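You operate a simulated robot arm through the tools that you are given. There is no shell and no other tool. Be economical: measure what you need, move in short steps, check, and stop when the job is done.

The job below is to be done with a simulated robot arm. You get a single attempt, and the scene is never put back.

Task
Turn the dial of each dial tub to its sticker's day, then stand Friday's tub on the silver tray. Set down upright: what you pick out.

It is judged by the outcome, as a careful person would: the job done as asked, and still so three seconds after it is handed in. It fails if anything else is knocked over, pushed out of place, dropped, spilled or broken.

Robot
A 7-joint arm with a two-finger parallel gripper, fixed in place. Base frame: the origin is at the foot of the arm, x ahead of it, y to its left, z up; the work surface is at about z = 0.962. Readings come in m, rad, newtons and seconds.
With the tool pointing down near the work surface it reaches from about 0.22 to 0.68 m from the base axis. Its first joint turns from -1.152 to 1.152 rad. Payload 2.4 kg.
The tool frame sits at the grasp point between the pads (the TCP): z along the fingers, y along the line on which they close. The tips reach 0.03 m beyond it. Largest opening 0.094 m; finger width 0.028, thickness 0.01; the body of the gripper, 0.05 by 0.096 m, starts 0.055 m behind the TCP.
Orientation is that of the tool frame in the base frame, as [roll, pitch, yaw] about the fixed x, y, z axes, in that order (R = Rz(yaw) Ry(pitch) Rx(roll)). With the fingers straight down and closing along the base's y, the tool's x points along the base's -x, its y along +y and its z along -z.

Tools
- The arm moves only by the tool step_arm. Its argument "plan" is a list of rows, each a list of 6 numbers: the shift along the tool's x, y, z in units of 250 mm (1.0 is 250 mm), then the turn, a rotation vector about the tool's x, y, z in units of 90 degrees (1.0 is 90 degrees). In form: [[dx, dy, dz, rx, ry, rz], ...]. A call has 1 to 20 rows; each row is the pose to reach, as a shift and turn from the pose commanded when the call began, along the tool's axes at that moment. "jaw" is the finger opening in m, from 0 to 0.094, set as the call begins (left out, the last holds). A call with a number of a shift or a turn outside -1 to 1 is refused whole. Rows are played at 5 a second. More than 0.05 m and 0.15 rad between two rows, or a gripper value outside its range, and nothing of the call is played. Where a pose cannot be reached the arm comes as near as it can. A force on the tool above 40 N (or 10 N above the force at the start of the call, whichever is more), or a blocked arm, ends the call early, and 0.2 s more pass. The fingers move at their own pace (about 0.153 m/s each) and stop on an object; they squeeze with about 28 N. The grip force told is the motor's: it shows also when the fingers shut on nothing. Time passes only in rows, and 0.2 s behind the last, so rows that repeat a pose let the fingers close. The reply holds the time, the measured pose of the TCP, the force on the tool along the base axes, the opening and the grip force, in the units named above and with some noise, with the torque about the TCP (base axes, N m) and any sound that the robot's microphone picked up, and new pictures: "pictures" is both (left out), scene, wrist or none.
- Cameras (640 x 400 px; columns grow to the right, rows downward): "scene" is fixed at [0.0501, 0.4817, 1.4558]; the picture's right is [-0.65, -0.76, 0.00], its down [-0.35, 0.30, -0.89] and it looks along [0.68, -0.58, -0.46] (base axes); focal length 310 px, centre (320, 200). "wrist" rides on the gripper at [0.076, 0.014, -0.102] in the tool frame; the picture's right is [-0.18, 0.98, 0.00], its down [-0.75, -0.14, -0.64] and it looks along [-0.63, -0.12, 0.77] (tool axes); focal length 243 px, centre (320, 200). There is no depth. A picture from a camera that has moved, and an enlarged one, comes with that camera's place and axes in the base frame and with its lens.
- inspect(camera, box): a new picture of the part [left, top, right, bottom] of that camera's present view, enlarged. It takes no simulated time.
- close_job(): hands the job in; it is judged then, once.

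Work in short steps. Places have to be worked out from the pictures, the camera data and where the tool is seen: move nearer, look again, correct. Check each grasp and each placing, and mend what went wrong. You have 120 turns and 200 pictures in all, those below and enlarged ones among them. Open the gripper and draw the arm clear of the work before you hand the job in, unless the task says otherwise; then end with one line.

The tools are called after ">>>" by a JSON object that holds its "method" and its "body". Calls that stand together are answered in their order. step_arm: Moves the arm, as the interface text tells. Its arguments: {"type":"object","properties":{"plan":{"type":"array"},"jaw":{"type":"number"},"pictures":{"type":"string","enum":["both","scene","wrist","none"]}},"required":["plan"]} The other tools are called the same way: inspect (camera, box) takes an enlarged picture of a part of a camera's view; close_job () hands the job in.

At the start:

```text
time: 0.0
position: [0.4638, 0.0788, 1.2711]
orientation: [-3.141, 0.0, -3.141]
force: [-0.5, -0.2, 0.3]
wrist_torque: [-0.01, -0.02, -0.02]
gripper_width: 0.0941
finger_force: 0.0
```

scene: 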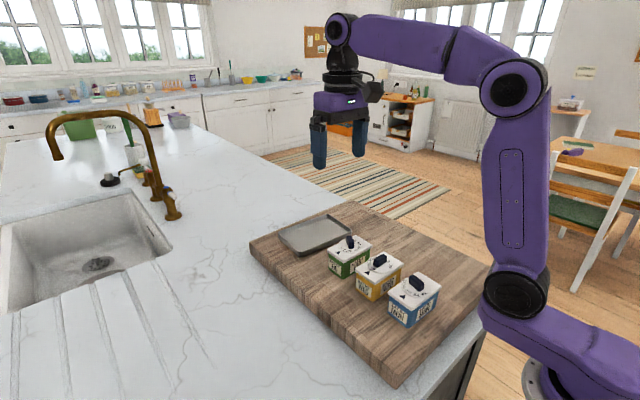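
wrist: 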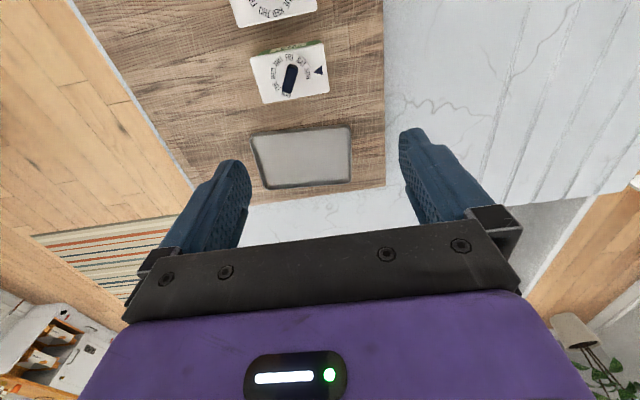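

The scene shows three dial tubs (green, yellow, blue) and a tray on a board. I look closer to read stickers and dials.

>>> {"method": "inspect", "body": {"camera": "scene", "box": [310, 220, 450, 340]}}

>>> {"method": "inspect", "body": {"camera": "wrist", "box": [220, 0, 360, 110]}}

>>> {"method": "inspect", "body": {"camera": "scene", "box": [320, 230, 380, 280]}}

>>> {"method": "inspect", "body": {"camera": "scene", "box": [350, 250, 410, 305]}}

>>> {"method": "inspect", "body": {"camera": "scene", "box": [380, 270, 445, 330]}}

```text
3.33 times, centred on (380, 280) of scene
camera zoom: at [0.0501, 0.4817, 1.4558], right [-0.65, -0.76, 0.0], down [-0.35, 0.3, -0.89], along [0.68, -0.58, -0.46], focal length 1034 px, centre (120, -67)
```

zoom: 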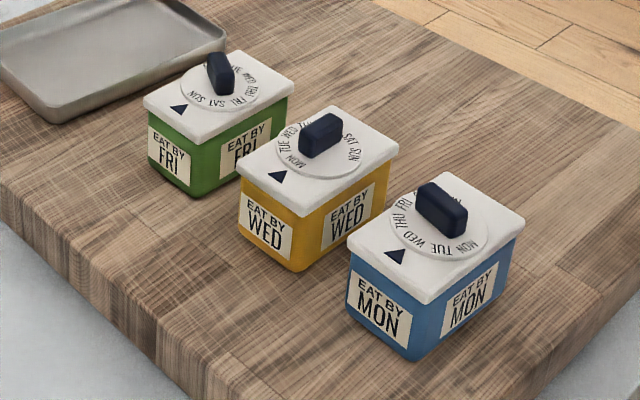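

```text
3.64 times, centred on (290, 55) of wrist
camera zoom: at [0.3883, 0.0932, 1.3745], right [0.18, 0.98, 0.0], down [0.75, -0.14, 0.64], along [0.63, -0.12, -0.77], focal length 882 px, centre (429, 727)
```

zoom: 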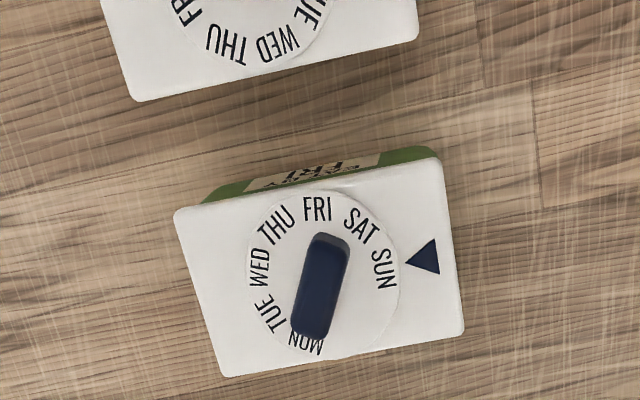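

```text
8.00 times, centred on (350, 255) of scene
camera zoom: at [0.0501, 0.4817, 1.4558], right [-0.65, -0.76, 0.0], down [-0.35, 0.3, -0.89], along [0.68, -0.58, -0.46], focal length 2480 px, centre (80, -240)
```

zoom: 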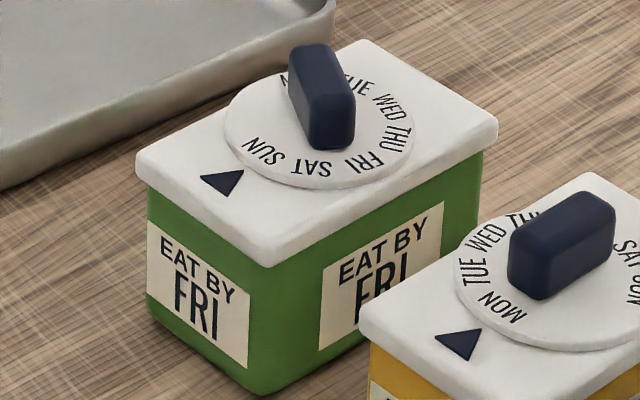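

```text
7.27 times, centred on (380, 278) of scene
camera zoom: at [0.0501, 0.4817, 1.4558], right [-0.65, -0.76, 0.0], down [-0.35, 0.3, -0.89], along [0.68, -0.58, -0.46], focal length 2255 px, centre (-116, -364)
```

zoom: 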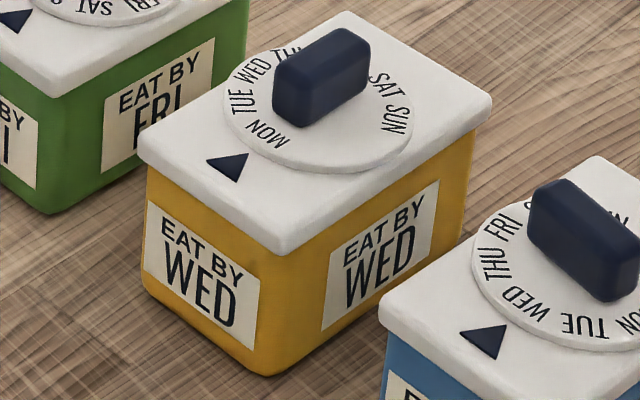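

```text
6.67 times, centred on (412, 300) of scene
camera zoom: at [0.0501, 0.4817, 1.4558], right [-0.65, -0.76, 0.0], down [-0.35, 0.3, -0.89], along [0.68, -0.58, -0.46], focal length 2067 px, centre (-297, -467)
```

zoom: 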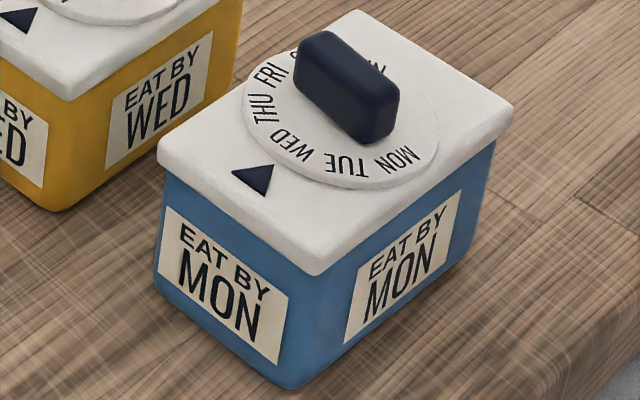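

Both cameras agree on the lids being at z≈1.025, with green at about (0.461, 0.038), yellow (0.371, 0.035) and blue (0.283, 0.038). I move back to view all three dials from above.

>>> {"method": "step_arm", "body": {"plan": [[0.14, -0.04, 0, 0, 0, 0], [0.28, -0.08, 0, 0, 0, 0], [0.42, -0.12, 0, 0, 0, 0], [0.56, -0.16, 0, 0, 0, 0], [0.56, -0.16, 0, 0, 0, 0]], "pictures": "wrist"}}

```text
time: 1.2
position: [0.3222, 0.0387, 1.2714]
orientation: [3.14, 0.001, 3.141]
force: [-0.8, -0.4, 0.5]
wrist_torque: [-0.01, -0.02, 0.0]
gripper_width: 0.0939
finger_force: 0.0
camera wrist: at [0.2474, 0.053, 1.3744], right [0.18, 0.98, 0.0], down [0.75, -0.14, 0.64], along [0.63, -0.12, -0.77], focal length 243 px, centre (320, 200)
```

wrist: 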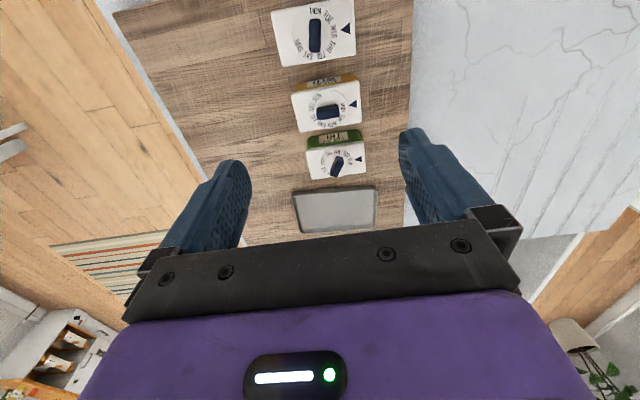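

>>> {"method": "inspect", "body": {"camera": "wrist", "box": [265, 0, 365, 70]}}

>>> {"method": "inspect", "body": {"camera": "wrist", "box": [280, 70, 376, 134]}}

>>> {"method": "inspect", "body": {"camera": "wrist", "box": [284, 125, 384, 240]}}

```text
5.71 times, centred on (315, 35) of wrist
camera zoom: at [0.2474, 0.053, 1.3744], right [0.18, 0.98, 0.0], down [0.75, -0.14, 0.64], along [0.63, -0.12, -0.77], focal length 1386 px, centre (349, 1143)
```

zoom: 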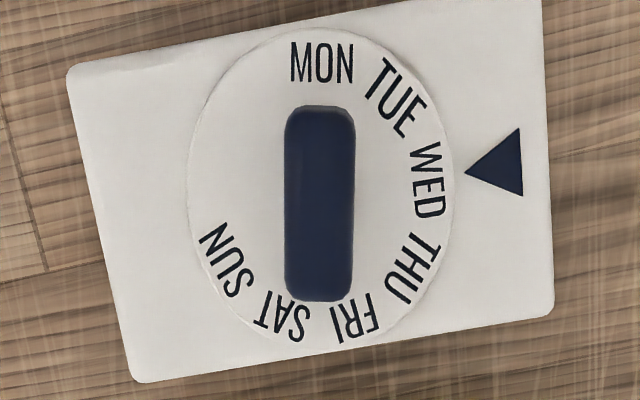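

```text
6.25 times, centred on (328, 102) of wrist
camera zoom: at [0.2474, 0.053, 1.3744], right [0.18, 0.98, 0.0], down [0.75, -0.14, 0.64], along [0.63, -0.12, -0.77], focal length 1516 px, centre (270, 812)
```

zoom: 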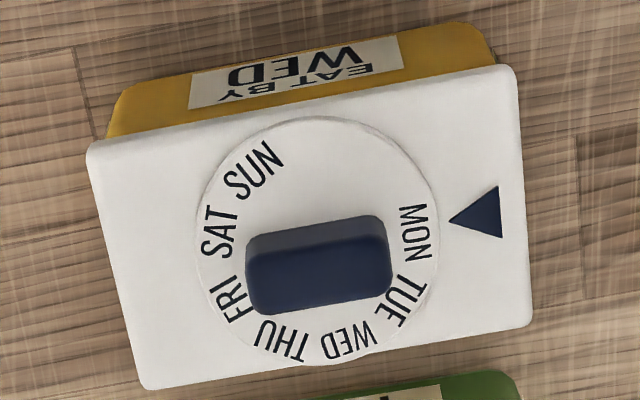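

```text
3.48 times, centred on (334, 182) of wrist
camera zoom: at [0.2474, 0.053, 1.3744], right [0.18, 0.98, 0.0], down [0.75, -0.14, 0.64], along [0.63, -0.12, -0.77], focal length 844 px, centre (271, 261)
```

zoom: 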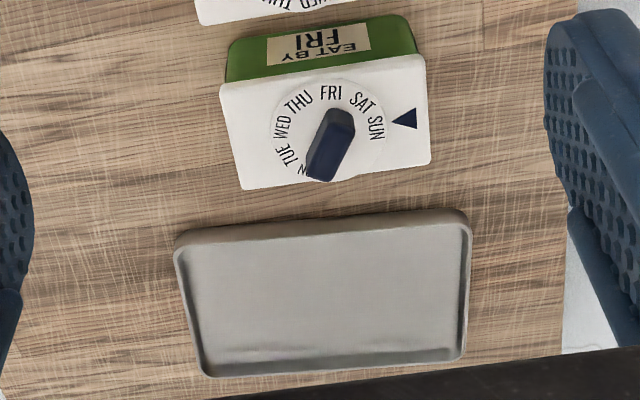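

Unprojecting puts blue's knob centre at about (0.280, 0.040), its long axis about 11° off base x. It reads WED and needs MON, which is about 80° clockwise. I descend to just above it with the fingers aligned and check.

>>> {"method": "step_arm", "body": {"plan": [[0.042, 0.001, 0.15, 0, 0, 0.03], [0.084, 0.003, 0.3, 0, 0, 0.06], [0.126, 0.004, 0.44, 0, 0, 0.09], [0.168, 0.005, 0.58, 0, 0, 0.122], [0.168, 0.005, 0.58, 0, 0, 0.122]], "jaw": 0.045}}

```text
time: 2.4
position: [0.2813, 0.0397, 1.125]
orientation: [3.141, -0.001, 2.948]
force: [0.9, -0.5, -0.4]
wrist_torque: [0.02, -0.01, -0.03]
gripper_width: 0.0449
finger_force: 0.1
camera wrist: at [0.2103, 0.069, 1.2282], right [0.37, 0.93, 0.0], down [0.71, -0.28, 0.64], along [0.6, -0.24, -0.77], focal length 243 px, centre (320, 200)
```

scene: 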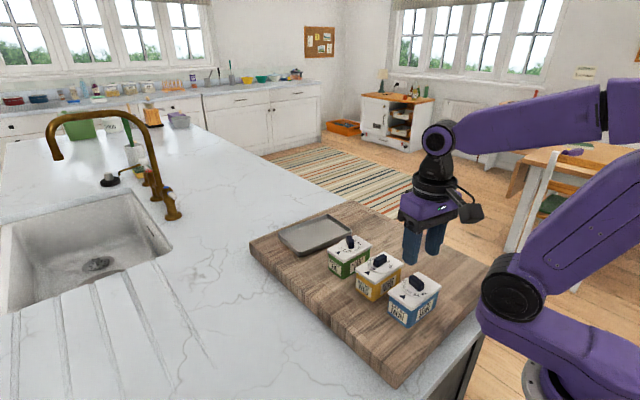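
wrist: 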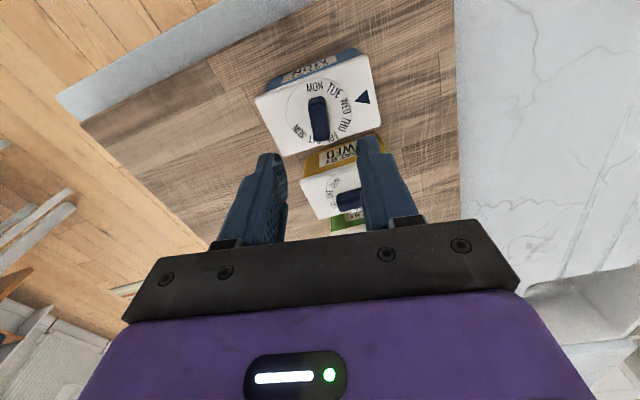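

I zoom in to refine the knob position before descending.

>>> {"method": "inspect", "body": {"camera": "wrist", "box": [250, 40, 390, 160]}}

```text
3.33 times, centred on (320, 100) of wrist
camera zoom: at [0.2103, 0.069, 1.2282], right [0.37, 0.93, 0.0], down [0.71, -0.28, 0.64], along [0.6, -0.24, -0.77], focal length 809 px, centre (320, 533)
```

zoom: 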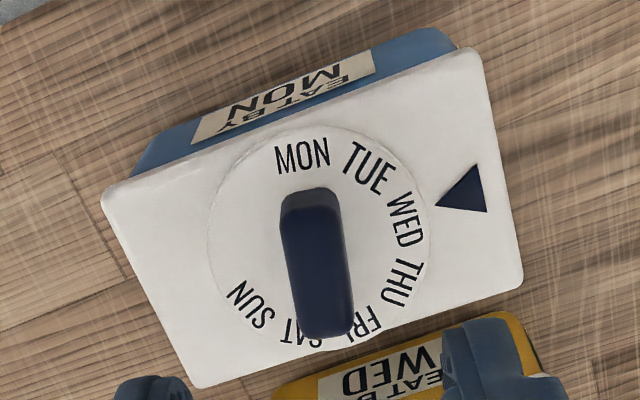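

The knob centre refines to about (0.2788, 0.041), axis about −13°. I descend so the tips sit just above the disc.

>>> {"method": "step_arm", "body": {"plan": [[0.011, 0.003, 0.06, 0, 0, 0.022], [0.011, 0.003, 0.12, 0, 0, 0.022], [0.011, 0.003, 0.18, 0, 0, 0.022], [0.011, 0.003, 0.24, 0, 0, 0.022], [0.011, 0.003, 0.24, 0, 0, 0.022]]}}

```text
time: 3.6
position: [0.2797, 0.0409, 1.0659]
orientation: [-3.141, 0.0, 2.915]
force: [0.0, 0.2, 0.5]
wrist_torque: [0.01, 0.01, 0.0]
gripper_width: 0.0452
finger_force: 0.0
out of reach, approached as far as the arm can: row 4
camera wrist: at [0.2091, 0.0729, 1.1689], right [0.4, 0.92, 0.0], down [0.7, -0.31, 0.64], along [0.59, -0.26, -0.77], focal length 243 px, centre (320, 200)
```

scene: 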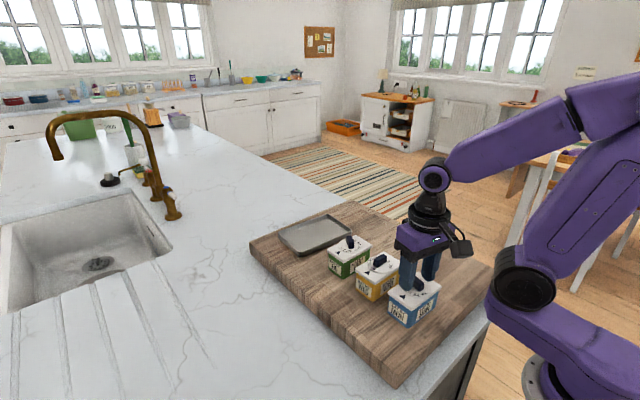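
wrist: 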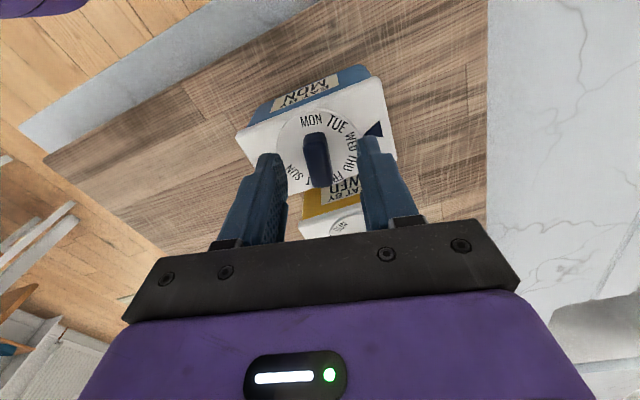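

The arm nearly reached the target (z 1.066), close to its reach limit. I check how the tips sit relative to the knob.

>>> {"method": "inspect", "body": {"camera": "scene", "box": [375, 230, 455, 335]}}

>>> {"method": "inspect", "body": {"camera": "wrist", "box": [240, 100, 400, 200]}}

```text
3.81 times, centred on (415, 282) of scene
camera zoom: at [0.0501, 0.4817, 1.4558], right [-0.65, -0.76, 0.0], down [-0.35, 0.3, -0.89], along [0.68, -0.58, -0.46], focal length 1181 px, centre (-42, -114)
```

zoom: 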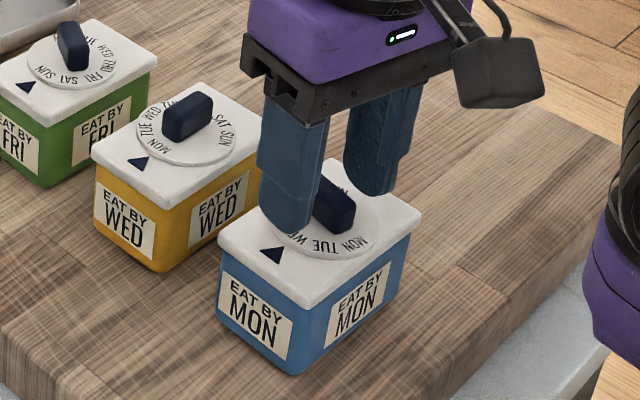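

```text
4.00 times, centred on (320, 150) of wrist
camera zoom: at [0.2091, 0.0729, 1.1689], right [0.4, 0.92, 0.0], down [0.7, -0.31, 0.64], along [0.59, -0.26, -0.77], focal length 970 px, centre (320, 400)
```

zoom: 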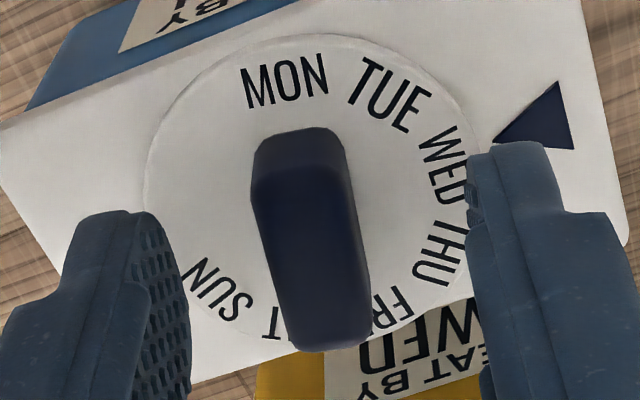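

Well straddled. I close on the knob.

>>> {"method": "step_arm", "body": {"plan": [[0, 0, 0, 0, 0, 0], [0, 0, 0, 0, 0, 0], [0, 0, 0, 0, 0, 0]], "jaw": 0.0, "pictures": "wrist"}}

```text
time: 4.4
position: [0.2792, 0.042, 1.0667]
orientation: [-3.141, -0.001, 2.913]
force: [-0.2, -1.4, -0.4]
wrist_torque: [-0.01, -0.04, -0.03]
gripper_width: 0.0134
finger_force: 27.7
camera wrist: at [0.209, 0.0728, 1.169], right [0.4, 0.92, 0.0], down [0.7, -0.31, 0.64], along [0.59, -0.26, -0.77], focal length 243 px, centre (320, 200)
```

wrist: 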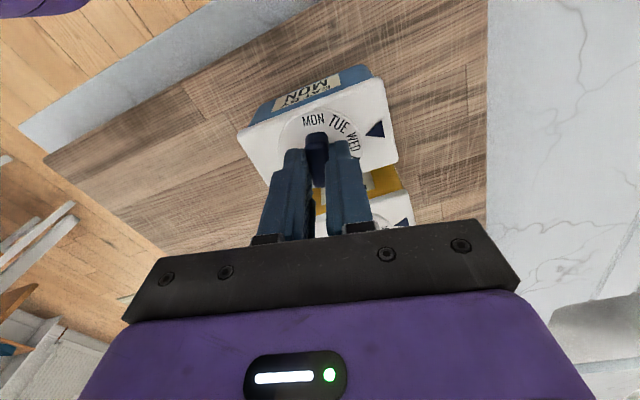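

Gripped (13.4 mm). I turn clockwise about 40° slowly and watch torque, sound and tub.

>>> {"method": "step_arm", "body": {"plan": [[0, 0, 0, 0, 0, 0.055], [0, 0, 0, 0, 0, 0.11], [0, 0, 0, 0, 0, 0.165], [0, 0, 0, 0, 0, 0.22], [0, 0, 0, 0, 0, 0.275], [0, 0, 0, 0, 0, 0.33], [0, 0, 0, 0, 0, 0.385], [0, 0, 0, 0, 0, 0.44], [0, 0, 0, 0, 0, 0.44]]}}

```text
time: 6.4
position: [0.2789, 0.0408, 1.0668]
orientation: [3.14, 0.0, 2.224]
force: [-0.2, -0.3, 0.3]
wrist_torque: [0.01, -0.02, -0.01]
gripper_width: 0.0133
finger_force: 27.8
camera wrist: at [0.2449, 0.1108, 1.1694], right [0.89, 0.45, 0.0], down [0.35, -0.68, 0.64], along [0.29, -0.57, -0.77], focal length 243 px, centre (320, 200)
```

scene: 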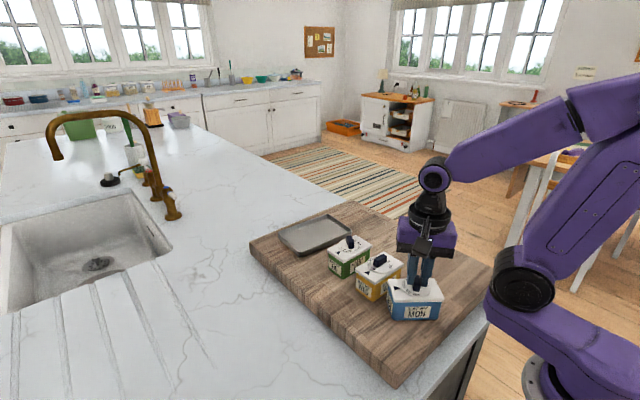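
wrist: 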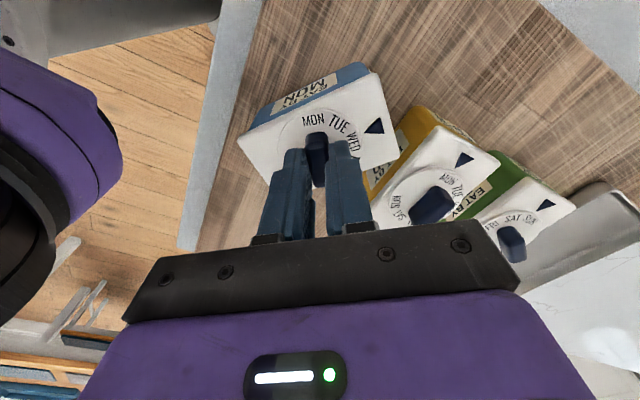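

The whole tub turned with the dial (no press on it, no click). I turn it back to its original orientation, then I'll press down to hold the tub by friction while turning.

>>> {"method": "step_arm", "body": {"plan": [[0, 0, 0, 0, 0, -0.055], [0, 0, 0, 0, 0, -0.11], [0, 0, 0, 0, 0, -0.165], [0, 0, 0, 0, 0, -0.22], [0, 0, 0, 0, 0, -0.275], [0, 0, 0, 0, 0, -0.33], [0, 0, 0, 0, 0, -0.385], [0, 0, 0, 0, 0, -0.44], [0, 0, 0, 0, 0, -0.44]], "pictures": "wrist"}}

>>> {"method": "step_arm", "body": {"plan": [[0, 0, 0.008, 0, 0, 0], [0, 0, 0.016, 0, 0, 0], [0, 0, 0.024, 0, 0, 0], [0, 0, 0.032, 0, 0, 0]], "pictures": "scene"}}

```text
time: 8.4
position: [0.2796, 0.0414, 1.0663]
orientation: [3.141, -0.001, 2.916]
force: [-0.6, 0.4, 0.7]
wrist_torque: [-0.01, 0.02, 0.01]
gripper_width: 0.0136
finger_force: 28.3
camera wrist: at [0.2086, 0.0725, 1.1695], right [0.4, 0.92, 0.0], down [0.7, -0.31, 0.64], along [0.59, -0.26, -0.77], focal length 243 px, centre (320, 200)
```

wrist: 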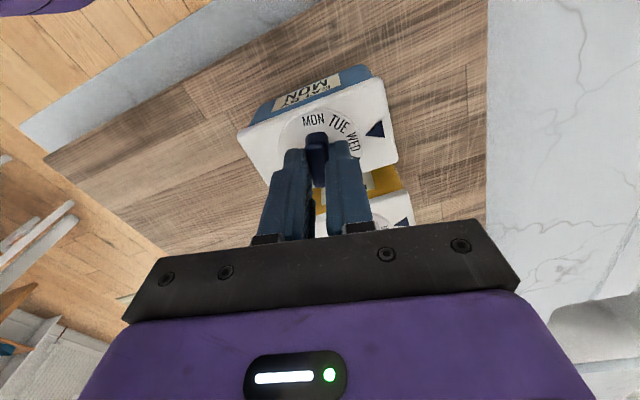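

```text
time: 9.4
position: [0.28, 0.0411, 1.0596]
orientation: [3.141, 0.002, 2.914]
force: [-0.1, -0.5, 28.7]
wrist_torque: [-0.03, -0.01, 0.02]
gripper_width: 0.014
finger_force: 27.7
```

scene: 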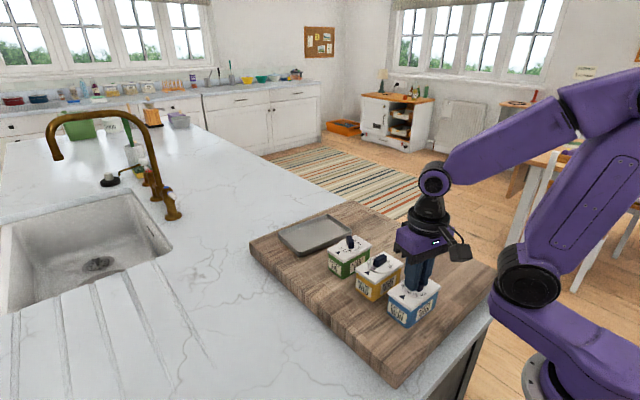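

The tub is back in place and I press with about 29 N. I turn clockwise 20° while pressing and check.

>>> {"method": "step_arm", "body": {"plan": [[0, 0, 0, 0, 0, 0.055], [0, 0, 0, 0, 0, 0.11], [0, 0, 0, 0, 0, 0.165], [0, 0, 0, 0, 0, 0.22]]}}

```text
time: 10.4
position: [0.2795, 0.0415, 1.0587]
orientation: [3.141, 0.002, 2.568]
force: [4.6, 4.5, 18.8]
wrist_torque: [-0.2, -0.5, -0.01]
gripper_width: 0.0135
finger_force: 28.3
camera wrist: at [0.224, 0.095, 1.1618], right [0.69, 0.73, 0.0], down [0.56, -0.53, 0.64], along [0.47, -0.44, -0.77], focal length 243 px, centre (320, 200)
```

scene: 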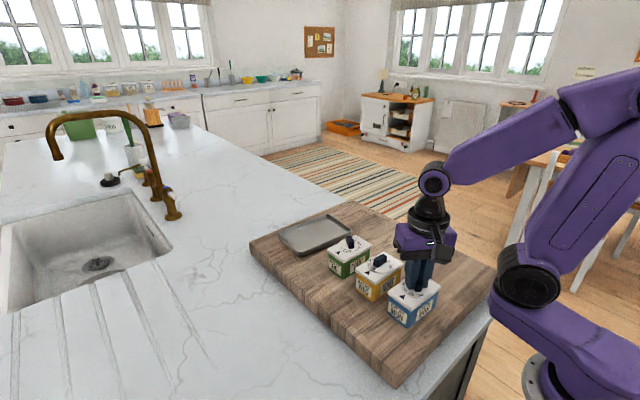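
wrist: 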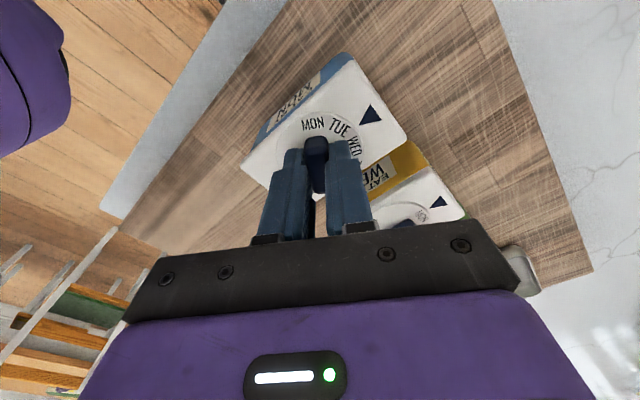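

Now the dial slips relative to the tub, which stays put. I keep turning with slightly more press to just short of the target.

>>> {"method": "step_arm", "body": {"plan": [[0, 0, 0.0015, 0, 0, 0.055], [0, 0, 0.0015, 0, 0, 0.11], [0, 0, 0.0015, 0, 0, 0.165], [0, 0, 0.0015, 0, 0, 0.22], [0, 0, 0.0015, 0, 0, 0.275], [0, 0, 0.0015, 0, 0, 0.33], [0, 0, 0.0015, 0, 0, 0.385], [0, 0, 0.0015, 0, 0, 0.44], [0, 0, 0.0015, 0, 0, 0.495], [0, 0, 0.0015, 0, 0, 0.55], [0, 0, 0.0015, 0, 0, 0.6]]}}

```text
time: 12.8
position: [0.2799, 0.0405, 1.0579]
orientation: [3.141, -0.002, 1.625]
force: [5.8, 6.8, 14.5]
wrist_torque: [0.23, -0.15, 0.04]
gripper_width: 0.0137
finger_force: 28.0
camera wrist: at [0.2903, 0.1185, 1.1614], right [0.99, -0.13, 0.0], down [-0.1, -0.76, 0.64], along [-0.08, -0.64, -0.77], focal length 243 px, centre (320, 200)
```

scene: 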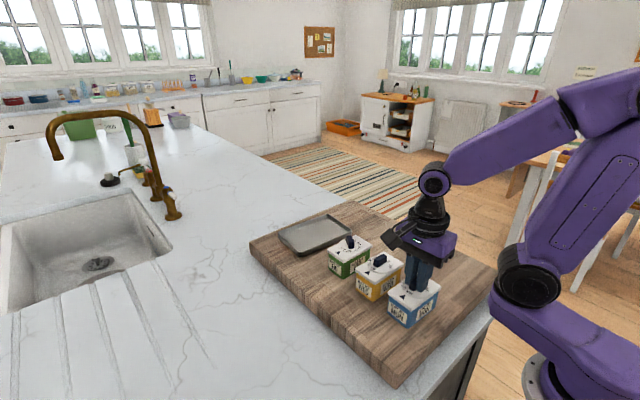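
wrist: 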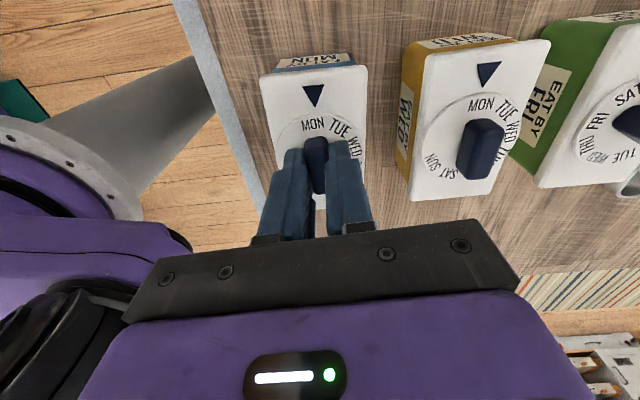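

>>> {"method": "inspect", "body": {"camera": "wrist", "box": [250, 50, 380, 150]}}

>>> {"method": "inspect", "body": {"camera": "scene", "box": [375, 260, 455, 335]}}

```text
4.00 times, centred on (315, 100) of wrist
camera zoom: at [0.2903, 0.1185, 1.1614], right [0.99, -0.13, 0.0], down [-0.1, -0.76, 0.64], along [-0.08, -0.64, -0.77], focal length 970 px, centre (340, 600)
```

zoom: 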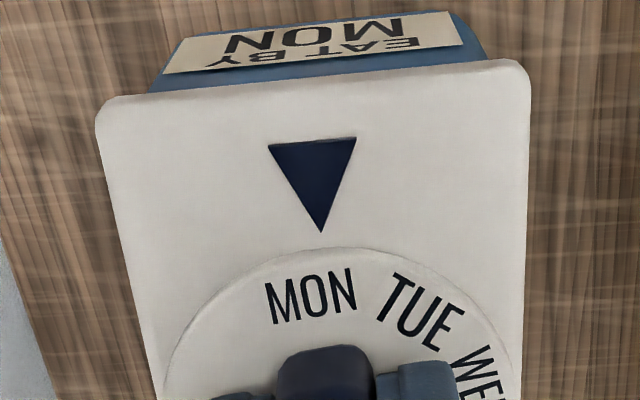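

```text
5.33 times, centred on (415, 298) of scene
camera zoom: at [0.0502, 0.4819, 1.4557], right [-0.65, -0.76, 0.0], down [-0.35, 0.3, -0.89], along [0.68, -0.58, -0.46], focal length 1654 px, centre (-187, -320)
```

zoom: 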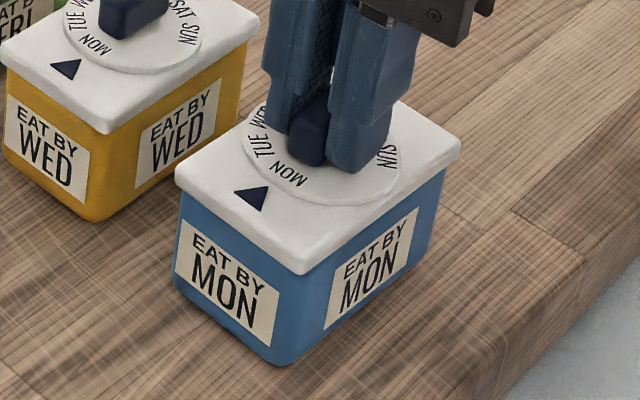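

MON is about 5° short of the pointer; I turn 5.5° more.

>>> {"method": "step_arm", "body": {"plan": [[0, 0, 0.001, 0, 0, 0.03], [0, 0, 0.001, 0, 0, 0.062], [0, 0, 0.001, 0, 0, 0.062]], "pictures": "none"}}

>>> {"method": "inspect", "body": {"camera": "wrist", "box": [250, 50, 380, 150]}}

```text
time: 13.6
position: [0.2787, 0.0419, 1.0595]
orientation: [3.139, -0.003, 1.529]
force: [1.8, 5.9, 26.6]
wrist_torque: [0.15, -0.02, -0.01]
gripper_width: 0.0138
finger_force: 27.9
```

```text
4.00 times, centred on (315, 100) of wrist
camera zoom: at [0.2976, 0.1172, 1.1614], right [0.97, -0.23, 0.0], down [-0.17, -0.75, 0.64], along [-0.14, -0.62, -0.77], focal length 970 px, centre (340, 600)
```

zoom: 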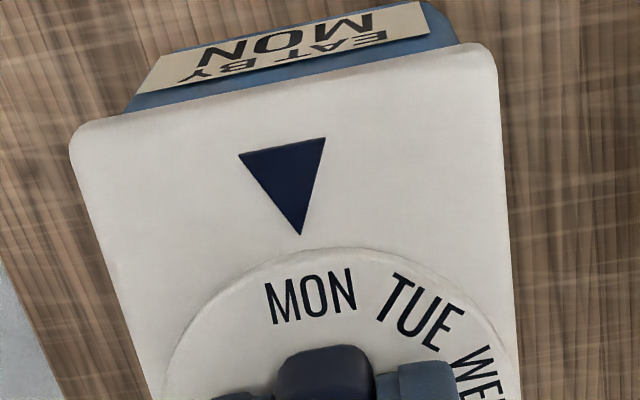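

MON is now in line with the pointer. I relieve the press, then open and rise.

>>> {"method": "step_arm", "body": {"plan": [[0, 0, -0.004, 0, 0, 0], [0, 0, -0.006, 0, 0, 0]], "pictures": "none"}}

>>> {"method": "step_arm", "body": {"plan": [[0, 0, 0, 0, 0, 0], [0, 0, 0, 0, 0, 0], [0, 0, -0.1, 0, 0, 0], [0, 0, -0.2, 0, 0, 0], [0, 0, -0.36, 0, 0, 0]], "jaw": 0.045}}

```text
time: 14.2
position: [0.2781, 0.0396, 1.059]
orientation: [-3.135, 0.004, 1.528]
force: [0.5, 0.3, -3.8]
wrist_torque: [0.01, -0.02, 0.0]
gripper_width: 0.0132
finger_force: 27.7
```

```text
time: 15.4
position: [0.2796, 0.0404, 1.1503]
orientation: [-3.142, -0.001, 1.528]
force: [0.0, -0.2, 0.5]
wrist_torque: [0.02, 0.03, 0.01]
gripper_width: 0.045
finger_force: 0.2
camera wrist: at [0.2969, 0.1173, 1.2519], right [0.97, -0.22, 0.0], down [-0.17, -0.75, 0.64], along [-0.14, -0.63, -0.77], focal length 243 px, centre (320, 200)
```

scene: 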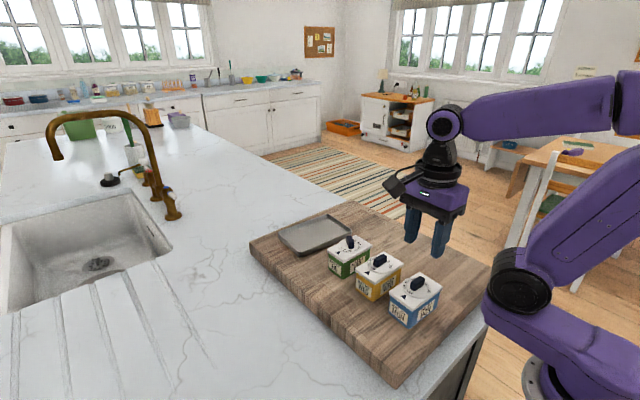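
wrist: 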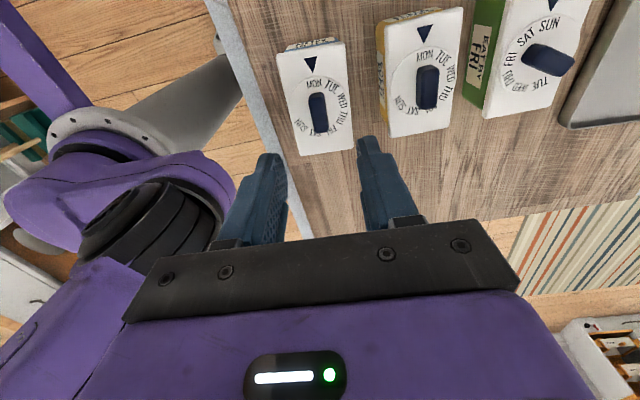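

>>> {"method": "inspect", "body": {"camera": "wrist", "box": [260, 30, 360, 160]}}

>>> {"method": "inspect", "body": {"camera": "wrist", "box": [370, 0, 480, 140]}}

>>> {"method": "inspect", "body": {"camera": "scene", "box": [310, 220, 450, 340]}}

```text
3.08 times, centred on (310, 95) of wrist
camera zoom: at [0.2969, 0.1173, 1.2519], right [0.97, -0.22, 0.0], down [-0.17, -0.75, 0.64], along [-0.14, -0.63, -0.77], focal length 746 px, centre (351, 523)
```

zoom: 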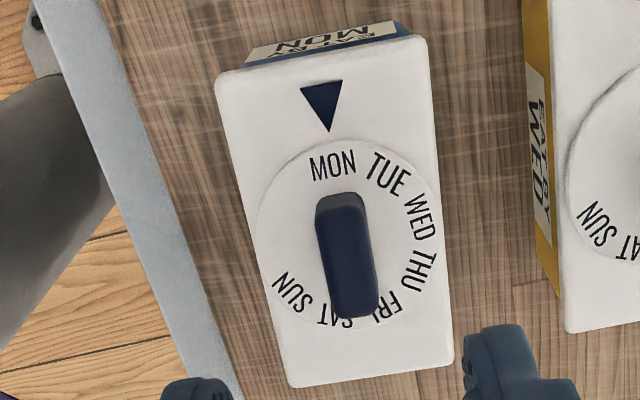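

```text
2.86 times, centred on (425, 70) of wrist
camera zoom: at [0.2969, 0.1173, 1.2519], right [0.97, -0.22, 0.0], down [-0.17, -0.75, 0.64], along [-0.14, -0.63, -0.77], focal length 693 px, centre (20, 571)
```

zoom: 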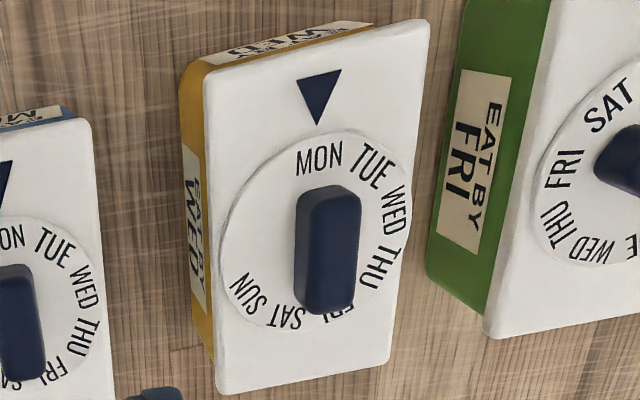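

```text
3.33 times, centred on (380, 280) of scene
camera zoom: at [0.0501, 0.4817, 1.4558], right [-0.65, -0.76, 0.0], down [-0.35, 0.3, -0.89], along [0.68, -0.58, -0.46], focal length 1034 px, centre (120, -67)
```

zoom: 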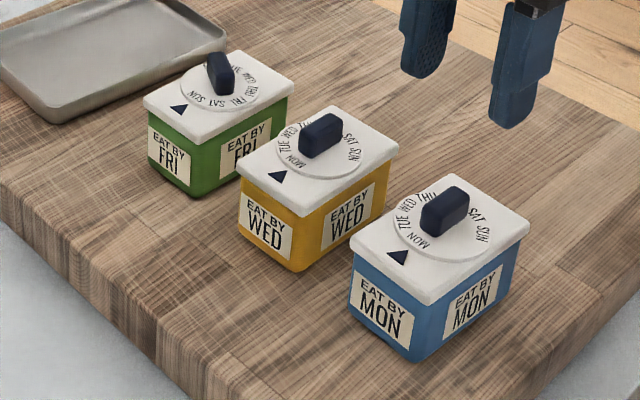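

Blue shows MON and sits in its original place. Next is yellow: it reads MON and needs WED, about 80–84° counter-clockwise. I move above its knob with the fingers closing along x.

>>> {"method": "step_arm", "body": {"plan": [[0.005, 0.12, 0.03, 0, 0, -0.01], [0.01, 0.24, 0.06, 0, 0, -0.02], [0.015, 0.357, 0.1, 0, 0, -0.02], [0.015, 0.357, 0.1, 0, 0, -0.02]], "pictures": "none"}}

>>> {"method": "inspect", "body": {"camera": "wrist", "box": [230, 20, 410, 180]}}

```text
time: 16.4
position: [0.3689, 0.0424, 1.1233]
orientation: [-3.142, 0.001, 1.563]
force: [0.1, -0.4, 0.8]
wrist_torque: [0.01, -0.03, -0.01]
gripper_width: 0.0449
finger_force: 0.1
```

```text
2.50 times, centred on (320, 100) of wrist
camera zoom: at [0.3845, 0.1186, 1.2275], right [0.98, -0.19, 0.0], down [-0.15, -0.75, 0.64], along [-0.12, -0.63, -0.77], focal length 606 px, centre (320, 450)
```

zoom: 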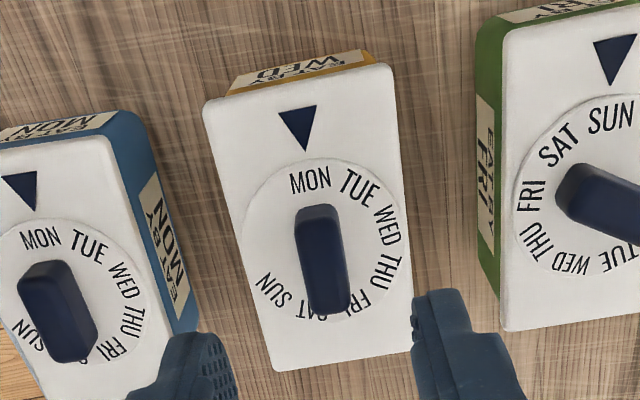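

Yellow's knob centre is at about (0.372, 0.0425). I shift 3 mm in x and descend.

>>> {"method": "step_arm", "body": {"plan": [[0, 0.011, 0.06, 0, 0, 0], [0, 0.011, 0.12, 0, 0, 0], [0, 0.011, 0.18, 0, 0, 0], [0, 0.011, 0.235, 0, 0, 0], [0, 0.011, 0.235, 0, 0, 0]], "pictures": "none"}}

>>> {"method": "inspect", "body": {"camera": "wrist", "box": [230, 60, 410, 200]}}

>>> {"method": "inspect", "body": {"camera": "scene", "box": [330, 220, 430, 310]}}

```text
time: 17.6
position: [0.371, 0.0419, 1.0644]
orientation: [3.141, 0.002, 1.56]
force: [0.2, -0.4, -0.3]
wrist_torque: [0.01, -0.01, 0.0]
gripper_width: 0.0451
finger_force: 0.1
```

```text
2.86 times, centred on (320, 130) of wrist
camera zoom: at [0.3867, 0.118, 1.1681], right [0.98, -0.19, 0.0], down [-0.15, -0.75, 0.64], along [-0.12, -0.63, -0.77], focal length 693 px, centre (320, 400)
```

zoom: 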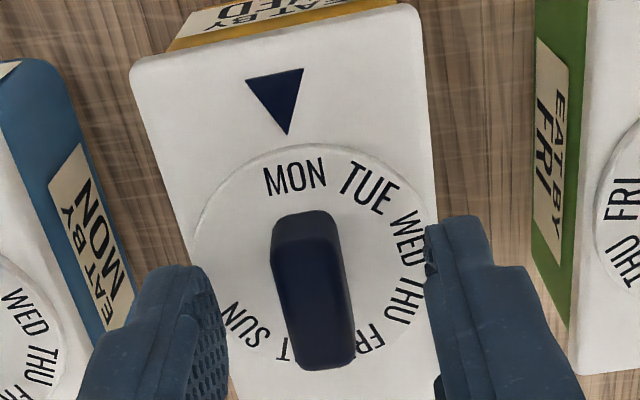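

```text
4.44 times, centred on (380, 265) of scene
camera zoom: at [0.0501, 0.4817, 1.4558], right [-0.65, -0.76, 0.0], down [-0.35, 0.3, -0.89], along [0.68, -0.58, -0.46], focal length 1378 px, centre (53, -89)
```

zoom: 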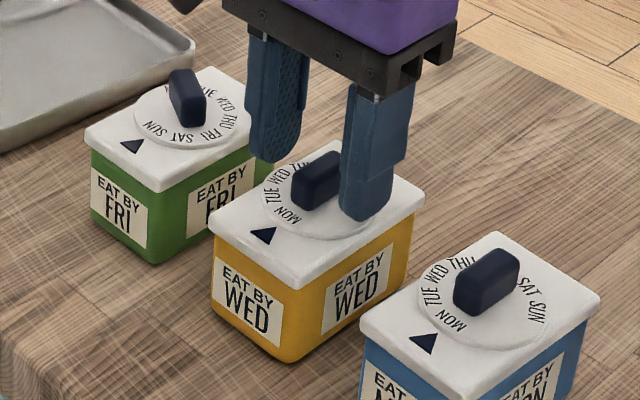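

Well straddled, matching the blue case. I close, then press down.

>>> {"method": "step_arm", "body": {"plan": [[0, 0, 0, 0, 0, 0], [0, 0, 0, 0, 0, 0], [0, 0, 0, 0, 0, 0]], "jaw": 0.0, "pictures": "none"}}

>>> {"method": "step_arm", "body": {"plan": [[0, 0, 0.008, 0, 0, 0], [0, 0, 0.016, 0, 0, 0], [0, 0, 0.024, 0, 0, 0]], "pictures": "none"}}

```text
time: 18.4
position: [0.3703, 0.0407, 1.0653]
orientation: [-3.142, 0.0, 1.562]
force: [0.0, 0.0, 0.4]
wrist_torque: [0.0, 0.02, -0.02]
gripper_width: 0.0135
finger_force: 28.2
```

```text
time: 19.2
position: [0.3716, 0.041, 1.0594]
orientation: [3.14, 0.0, 1.561]
force: [-9.2, 0.2, 28.9]
wrist_torque: [-0.01, 0.31, -0.01]
gripper_width: 0.0139
finger_force: 28.4
```

Pressing at 29 N. I turn counter-clockwise 25° and check the load.

>>> {"method": "step_arm", "body": {"plan": [[0, 0, 0, 0, 0, -0.055], [0, 0, 0, 0, 0, -0.11], [0, 0, 0, 0, 0, -0.165], [0, 0, 0, 0, 0, -0.22], [0, 0, 0, 0, 0, -0.275]], "pictures": "wrist"}}

```text
time: 20.4
position: [0.3705, 0.04, 1.0603]
orientation: [-3.141, 0.0, 1.994]
force: [-9.4, 1.3, 24.3]
wrist_torque: [0.01, 0.2, -0.06]
gripper_width: 0.0136
finger_force: 27.8
camera wrist: at [0.3531, 0.1171, 1.1628], right [0.97, 0.24, 0.0], down [0.18, -0.74, 0.64], along [0.15, -0.62, -0.77], focal length 243 px, centre (320, 200)
```

wrist: 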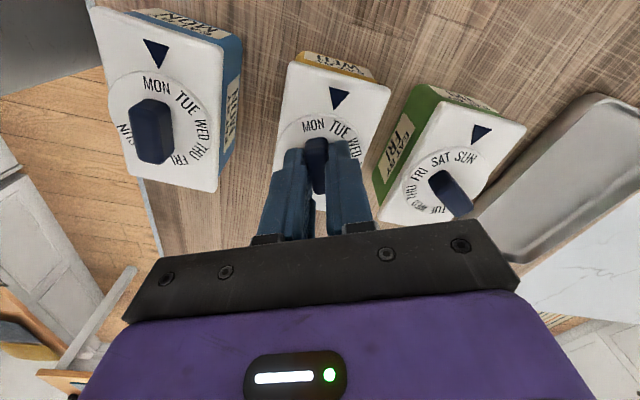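

The tub stays and the dial turns. I continue for another 56°.

>>> {"method": "step_arm", "body": {"plan": [[0, 0, 0.0005, 0, 0, -0.055], [0, 0, 0.0005, 0, 0, -0.11], [0, 0, 0.0005, 0, 0, -0.165], [0, 0, 0.0005, 0, 0, -0.22], [0, 0, 0.0005, 0, 0, -0.275], [0, 0, 0.0005, 0, 0, -0.33], [0, 0, 0.0005, 0, 0, -0.385], [0, 0, 0.0005, 0, 0, -0.44], [0, 0, 0.0005, 0, 0, -0.495], [0, 0, 0.0005, 0, 0, -0.55], [0, 0, 0.0005, 0, 0, -0.615], [0, 0, 0.0005, 0, 0, -0.615]]}}

>>> {"method": "inspect", "body": {"camera": "wrist", "box": [250, 50, 400, 160]}}

```text
time: 23.0
position: [0.371, 0.0404, 1.0591]
orientation: [-3.141, 0.0, 2.96]
force: [-10.9, -7.9, 20.2]
wrist_torque: [-0.13, 0.4, -0.02]
gripper_width: 0.0133
finger_force: 27.3
camera wrist: at [0.2992, 0.0688, 1.1627], right [0.36, 0.93, 0.0], down [0.72, -0.27, 0.64], along [0.6, -0.23, -0.77], focal length 243 px, centre (320, 200)
```

scene: 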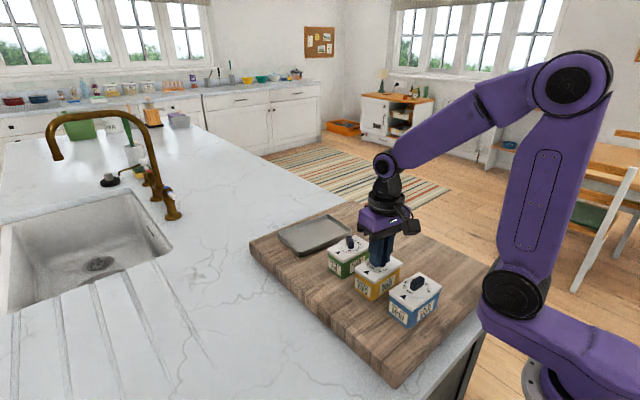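
wrist: 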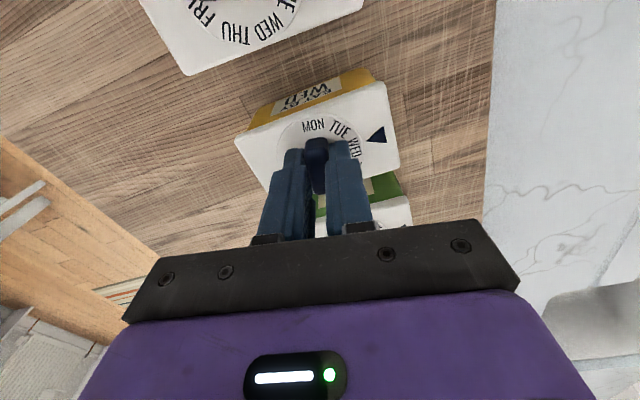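

```text
3.64 times, centred on (325, 105) of wrist
camera zoom: at [0.2992, 0.0688, 1.1627], right [0.36, 0.93, 0.0], down [0.72, -0.27, 0.64], along [0.6, -0.23, -0.77], focal length 882 px, centre (302, 546)
```

zoom: 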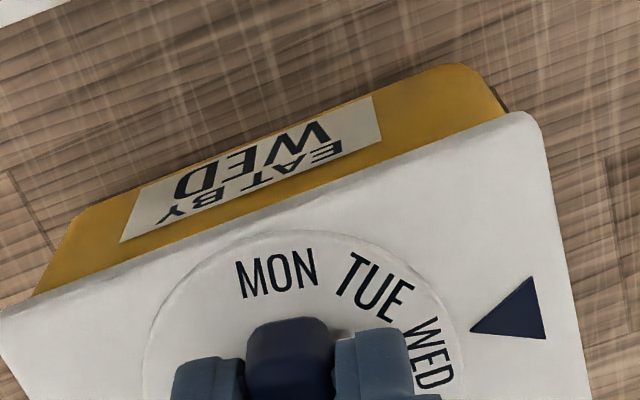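

WED is about 4° short of the pointer; I add 4°.

>>> {"method": "step_arm", "body": {"plan": [[0, 0, 0.001, 0, 0, -0.025], [0, 0, 0.001, 0, 0, -0.047], [0, 0, 0.001, 0, 0, -0.047]], "pictures": "none"}}

>>> {"method": "inspect", "body": {"camera": "wrist", "box": [250, 50, 400, 160]}}

```text
time: 23.8
position: [0.3713, 0.0398, 1.0597]
orientation: [3.141, 0.001, 3.034]
force: [-8.8, -11.9, 23.6]
wrist_torque: [-0.25, 0.39, 0.01]
gripper_width: 0.0137
finger_force: 28.2
```

```text
3.64 times, centred on (325, 105) of wrist
camera zoom: at [0.2975, 0.0635, 1.1625], right [0.29, 0.96, 0.0], down [0.73, -0.22, 0.64], along [0.62, -0.19, -0.77], focal length 882 px, centre (302, 546)
```

zoom: 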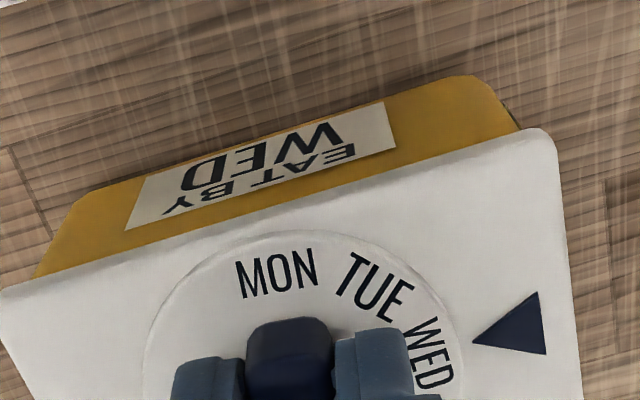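

WED is now within ~1° of the pointer. I relieve the press, open and rise to check.

>>> {"method": "step_arm", "body": {"plan": [[0, 0, -0.004, 0, 0, 0], [0, 0, -0.006, 0, 0, 0]], "pictures": "none"}}

>>> {"method": "step_arm", "body": {"plan": [[0, 0, 0, 0, 0, 0], [0, 0, 0, 0, 0, 0], [0, 0, -0.1, 0, 0, 0], [0, 0, -0.2, 0, 0, 0], [0, 0, -0.36, 0, 0, 0], [0, 0, -0.36, 0, 0, 0]], "jaw": 0.045, "pictures": "wrist"}}

>>> {"method": "inspect", "body": {"camera": "wrist", "box": [250, 40, 400, 200]}}

>>> {"method": "inspect", "body": {"camera": "scene", "box": [310, 220, 450, 340]}}

```text
time: 24.4
position: [0.3718, 0.0425, 1.0605]
orientation: [-3.141, 0.0, 3.034]
force: [0.3, -0.4, 0.5]
wrist_torque: [-0.02, 0.0, -0.02]
gripper_width: 0.0134
finger_force: 27.3
```

```text
time: 25.8
position: [0.3725, 0.0413, 1.1508]
orientation: [-3.141, 0.0, 3.033]
force: [-0.3, -0.1, 0.5]
wrist_torque: [0.01, -0.02, -0.03]
gripper_width: 0.0449
finger_force: 0.0
camera wrist: at [0.2981, 0.0643, 1.2545], right [0.29, 0.96, 0.0], down [0.73, -0.22, 0.64], along [0.61, -0.19, -0.77], focal length 243 px, centre (320, 200)
```

wrist: 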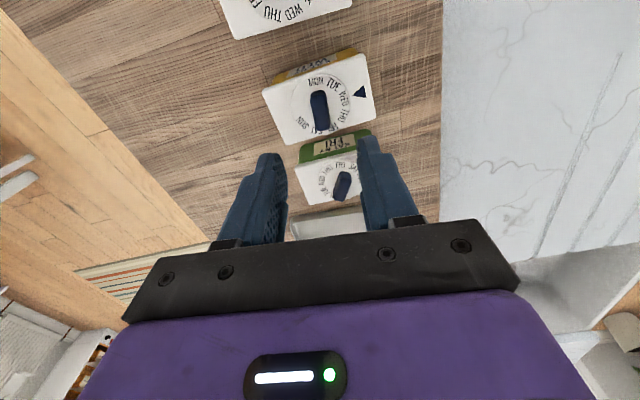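

```text
2.50 times, centred on (325, 120) of wrist
camera zoom: at [0.2981, 0.0643, 1.2545], right [0.29, 0.96, 0.0], down [0.73, -0.22, 0.64], along [0.61, -0.19, -0.77], focal length 606 px, centre (308, 400)
```

zoom: 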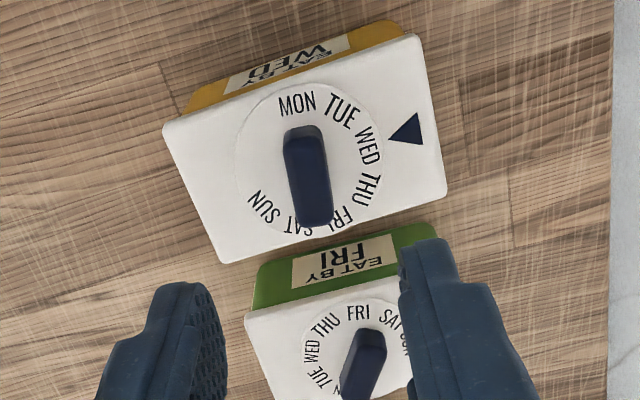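

```text
3.33 times, centred on (380, 280) of scene
camera zoom: at [0.0501, 0.4817, 1.4558], right [-0.65, -0.76, 0.0], down [-0.35, 0.3, -0.89], along [0.68, -0.58, -0.46], focal length 1034 px, centre (120, -67)
```

zoom: 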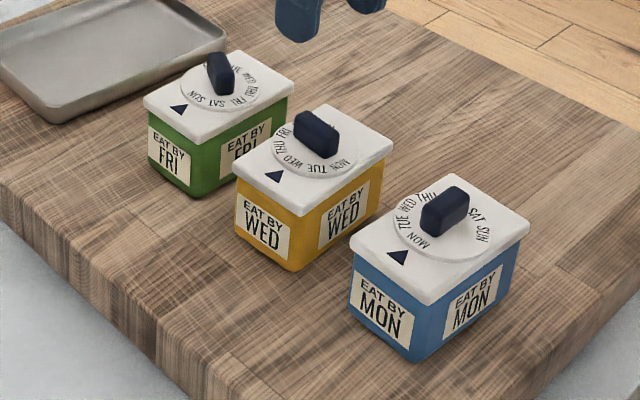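

Yellow reads WED squarely. Now green: it reads SUN and needs FRI, 80° clockwise; its knob axis is at about −30°. I move above it with the fingers aligned.

>>> {"method": "step_arm", "body": {"plan": [[-0.09, 0.008, 0.02, 0, 0, 0.066], [-0.18, 0.016, 0.05, 0, 0, 0.132], [-0.27, 0.025, 0.08, 0, 0, 0.198], [-0.348, 0.033, 0.1, 0, 0, 0.264], [-0.348, 0.033, 0.1, 0, 0, 0.264]], "pictures": "none"}}

>>> {"method": "inspect", "body": {"camera": "wrist", "box": [230, 20, 410, 180]}}

```text
time: 27.0
position: [0.4586, 0.0394, 1.1271]
orientation: [-3.141, 0.002, 2.616]
force: [-0.4, 0.0, 0.4]
wrist_torque: [0.01, 0.0, -0.01]
gripper_width: 0.045
finger_force: 0.1
```

```text
2.50 times, centred on (320, 100) of wrist
camera zoom: at [0.4006, 0.091, 1.2295], right [0.65, 0.76, 0.0], down [0.58, -0.5, 0.64], along [0.49, -0.42, -0.77], focal length 606 px, centre (320, 450)
```

zoom: 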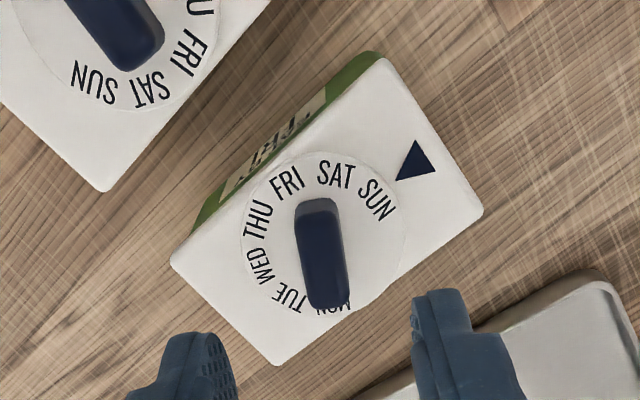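

Knob centre at about (0.459, 0.042). I shift 2.5 mm and descend.

>>> {"method": "step_arm", "body": {"plan": [[0.004, 0.01, 0.06, 0, 0, 0], [0.004, 0.01, 0.12, 0, 0, 0], [0.004, 0.01, 0.19, 0, 0, 0], [0.004, 0.01, 0.25, 0, 0, 0], [0.004, 0.01, 0.25, 0, 0, 0]], "pictures": "none"}}

>>> {"method": "inspect", "body": {"camera": "wrist", "box": [230, 60, 410, 200]}}

```text
time: 28.2
position: [0.4594, 0.0421, 1.0628]
orientation: [3.14, 0.002, 2.618]
force: [-0.2, 0.7, -0.7]
wrist_torque: [-0.01, 0.04, -0.01]
gripper_width: 0.0451
finger_force: 0.1
```

```text
2.86 times, centred on (320, 130) of wrist
camera zoom: at [0.4008, 0.0933, 1.1661], right [0.65, 0.76, 0.0], down [0.58, -0.5, 0.64], along [0.49, -0.42, -0.77], focal length 693 px, centre (320, 400)
```

zoom: 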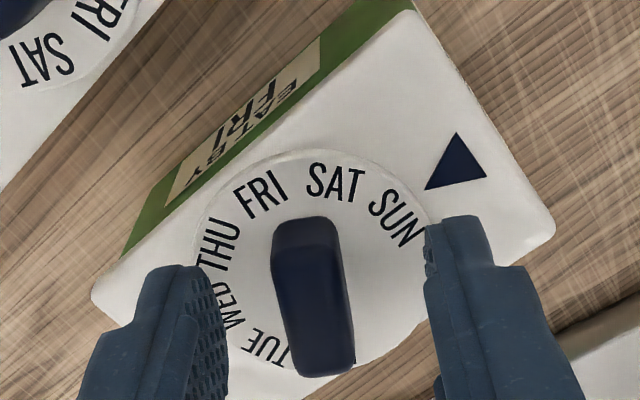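

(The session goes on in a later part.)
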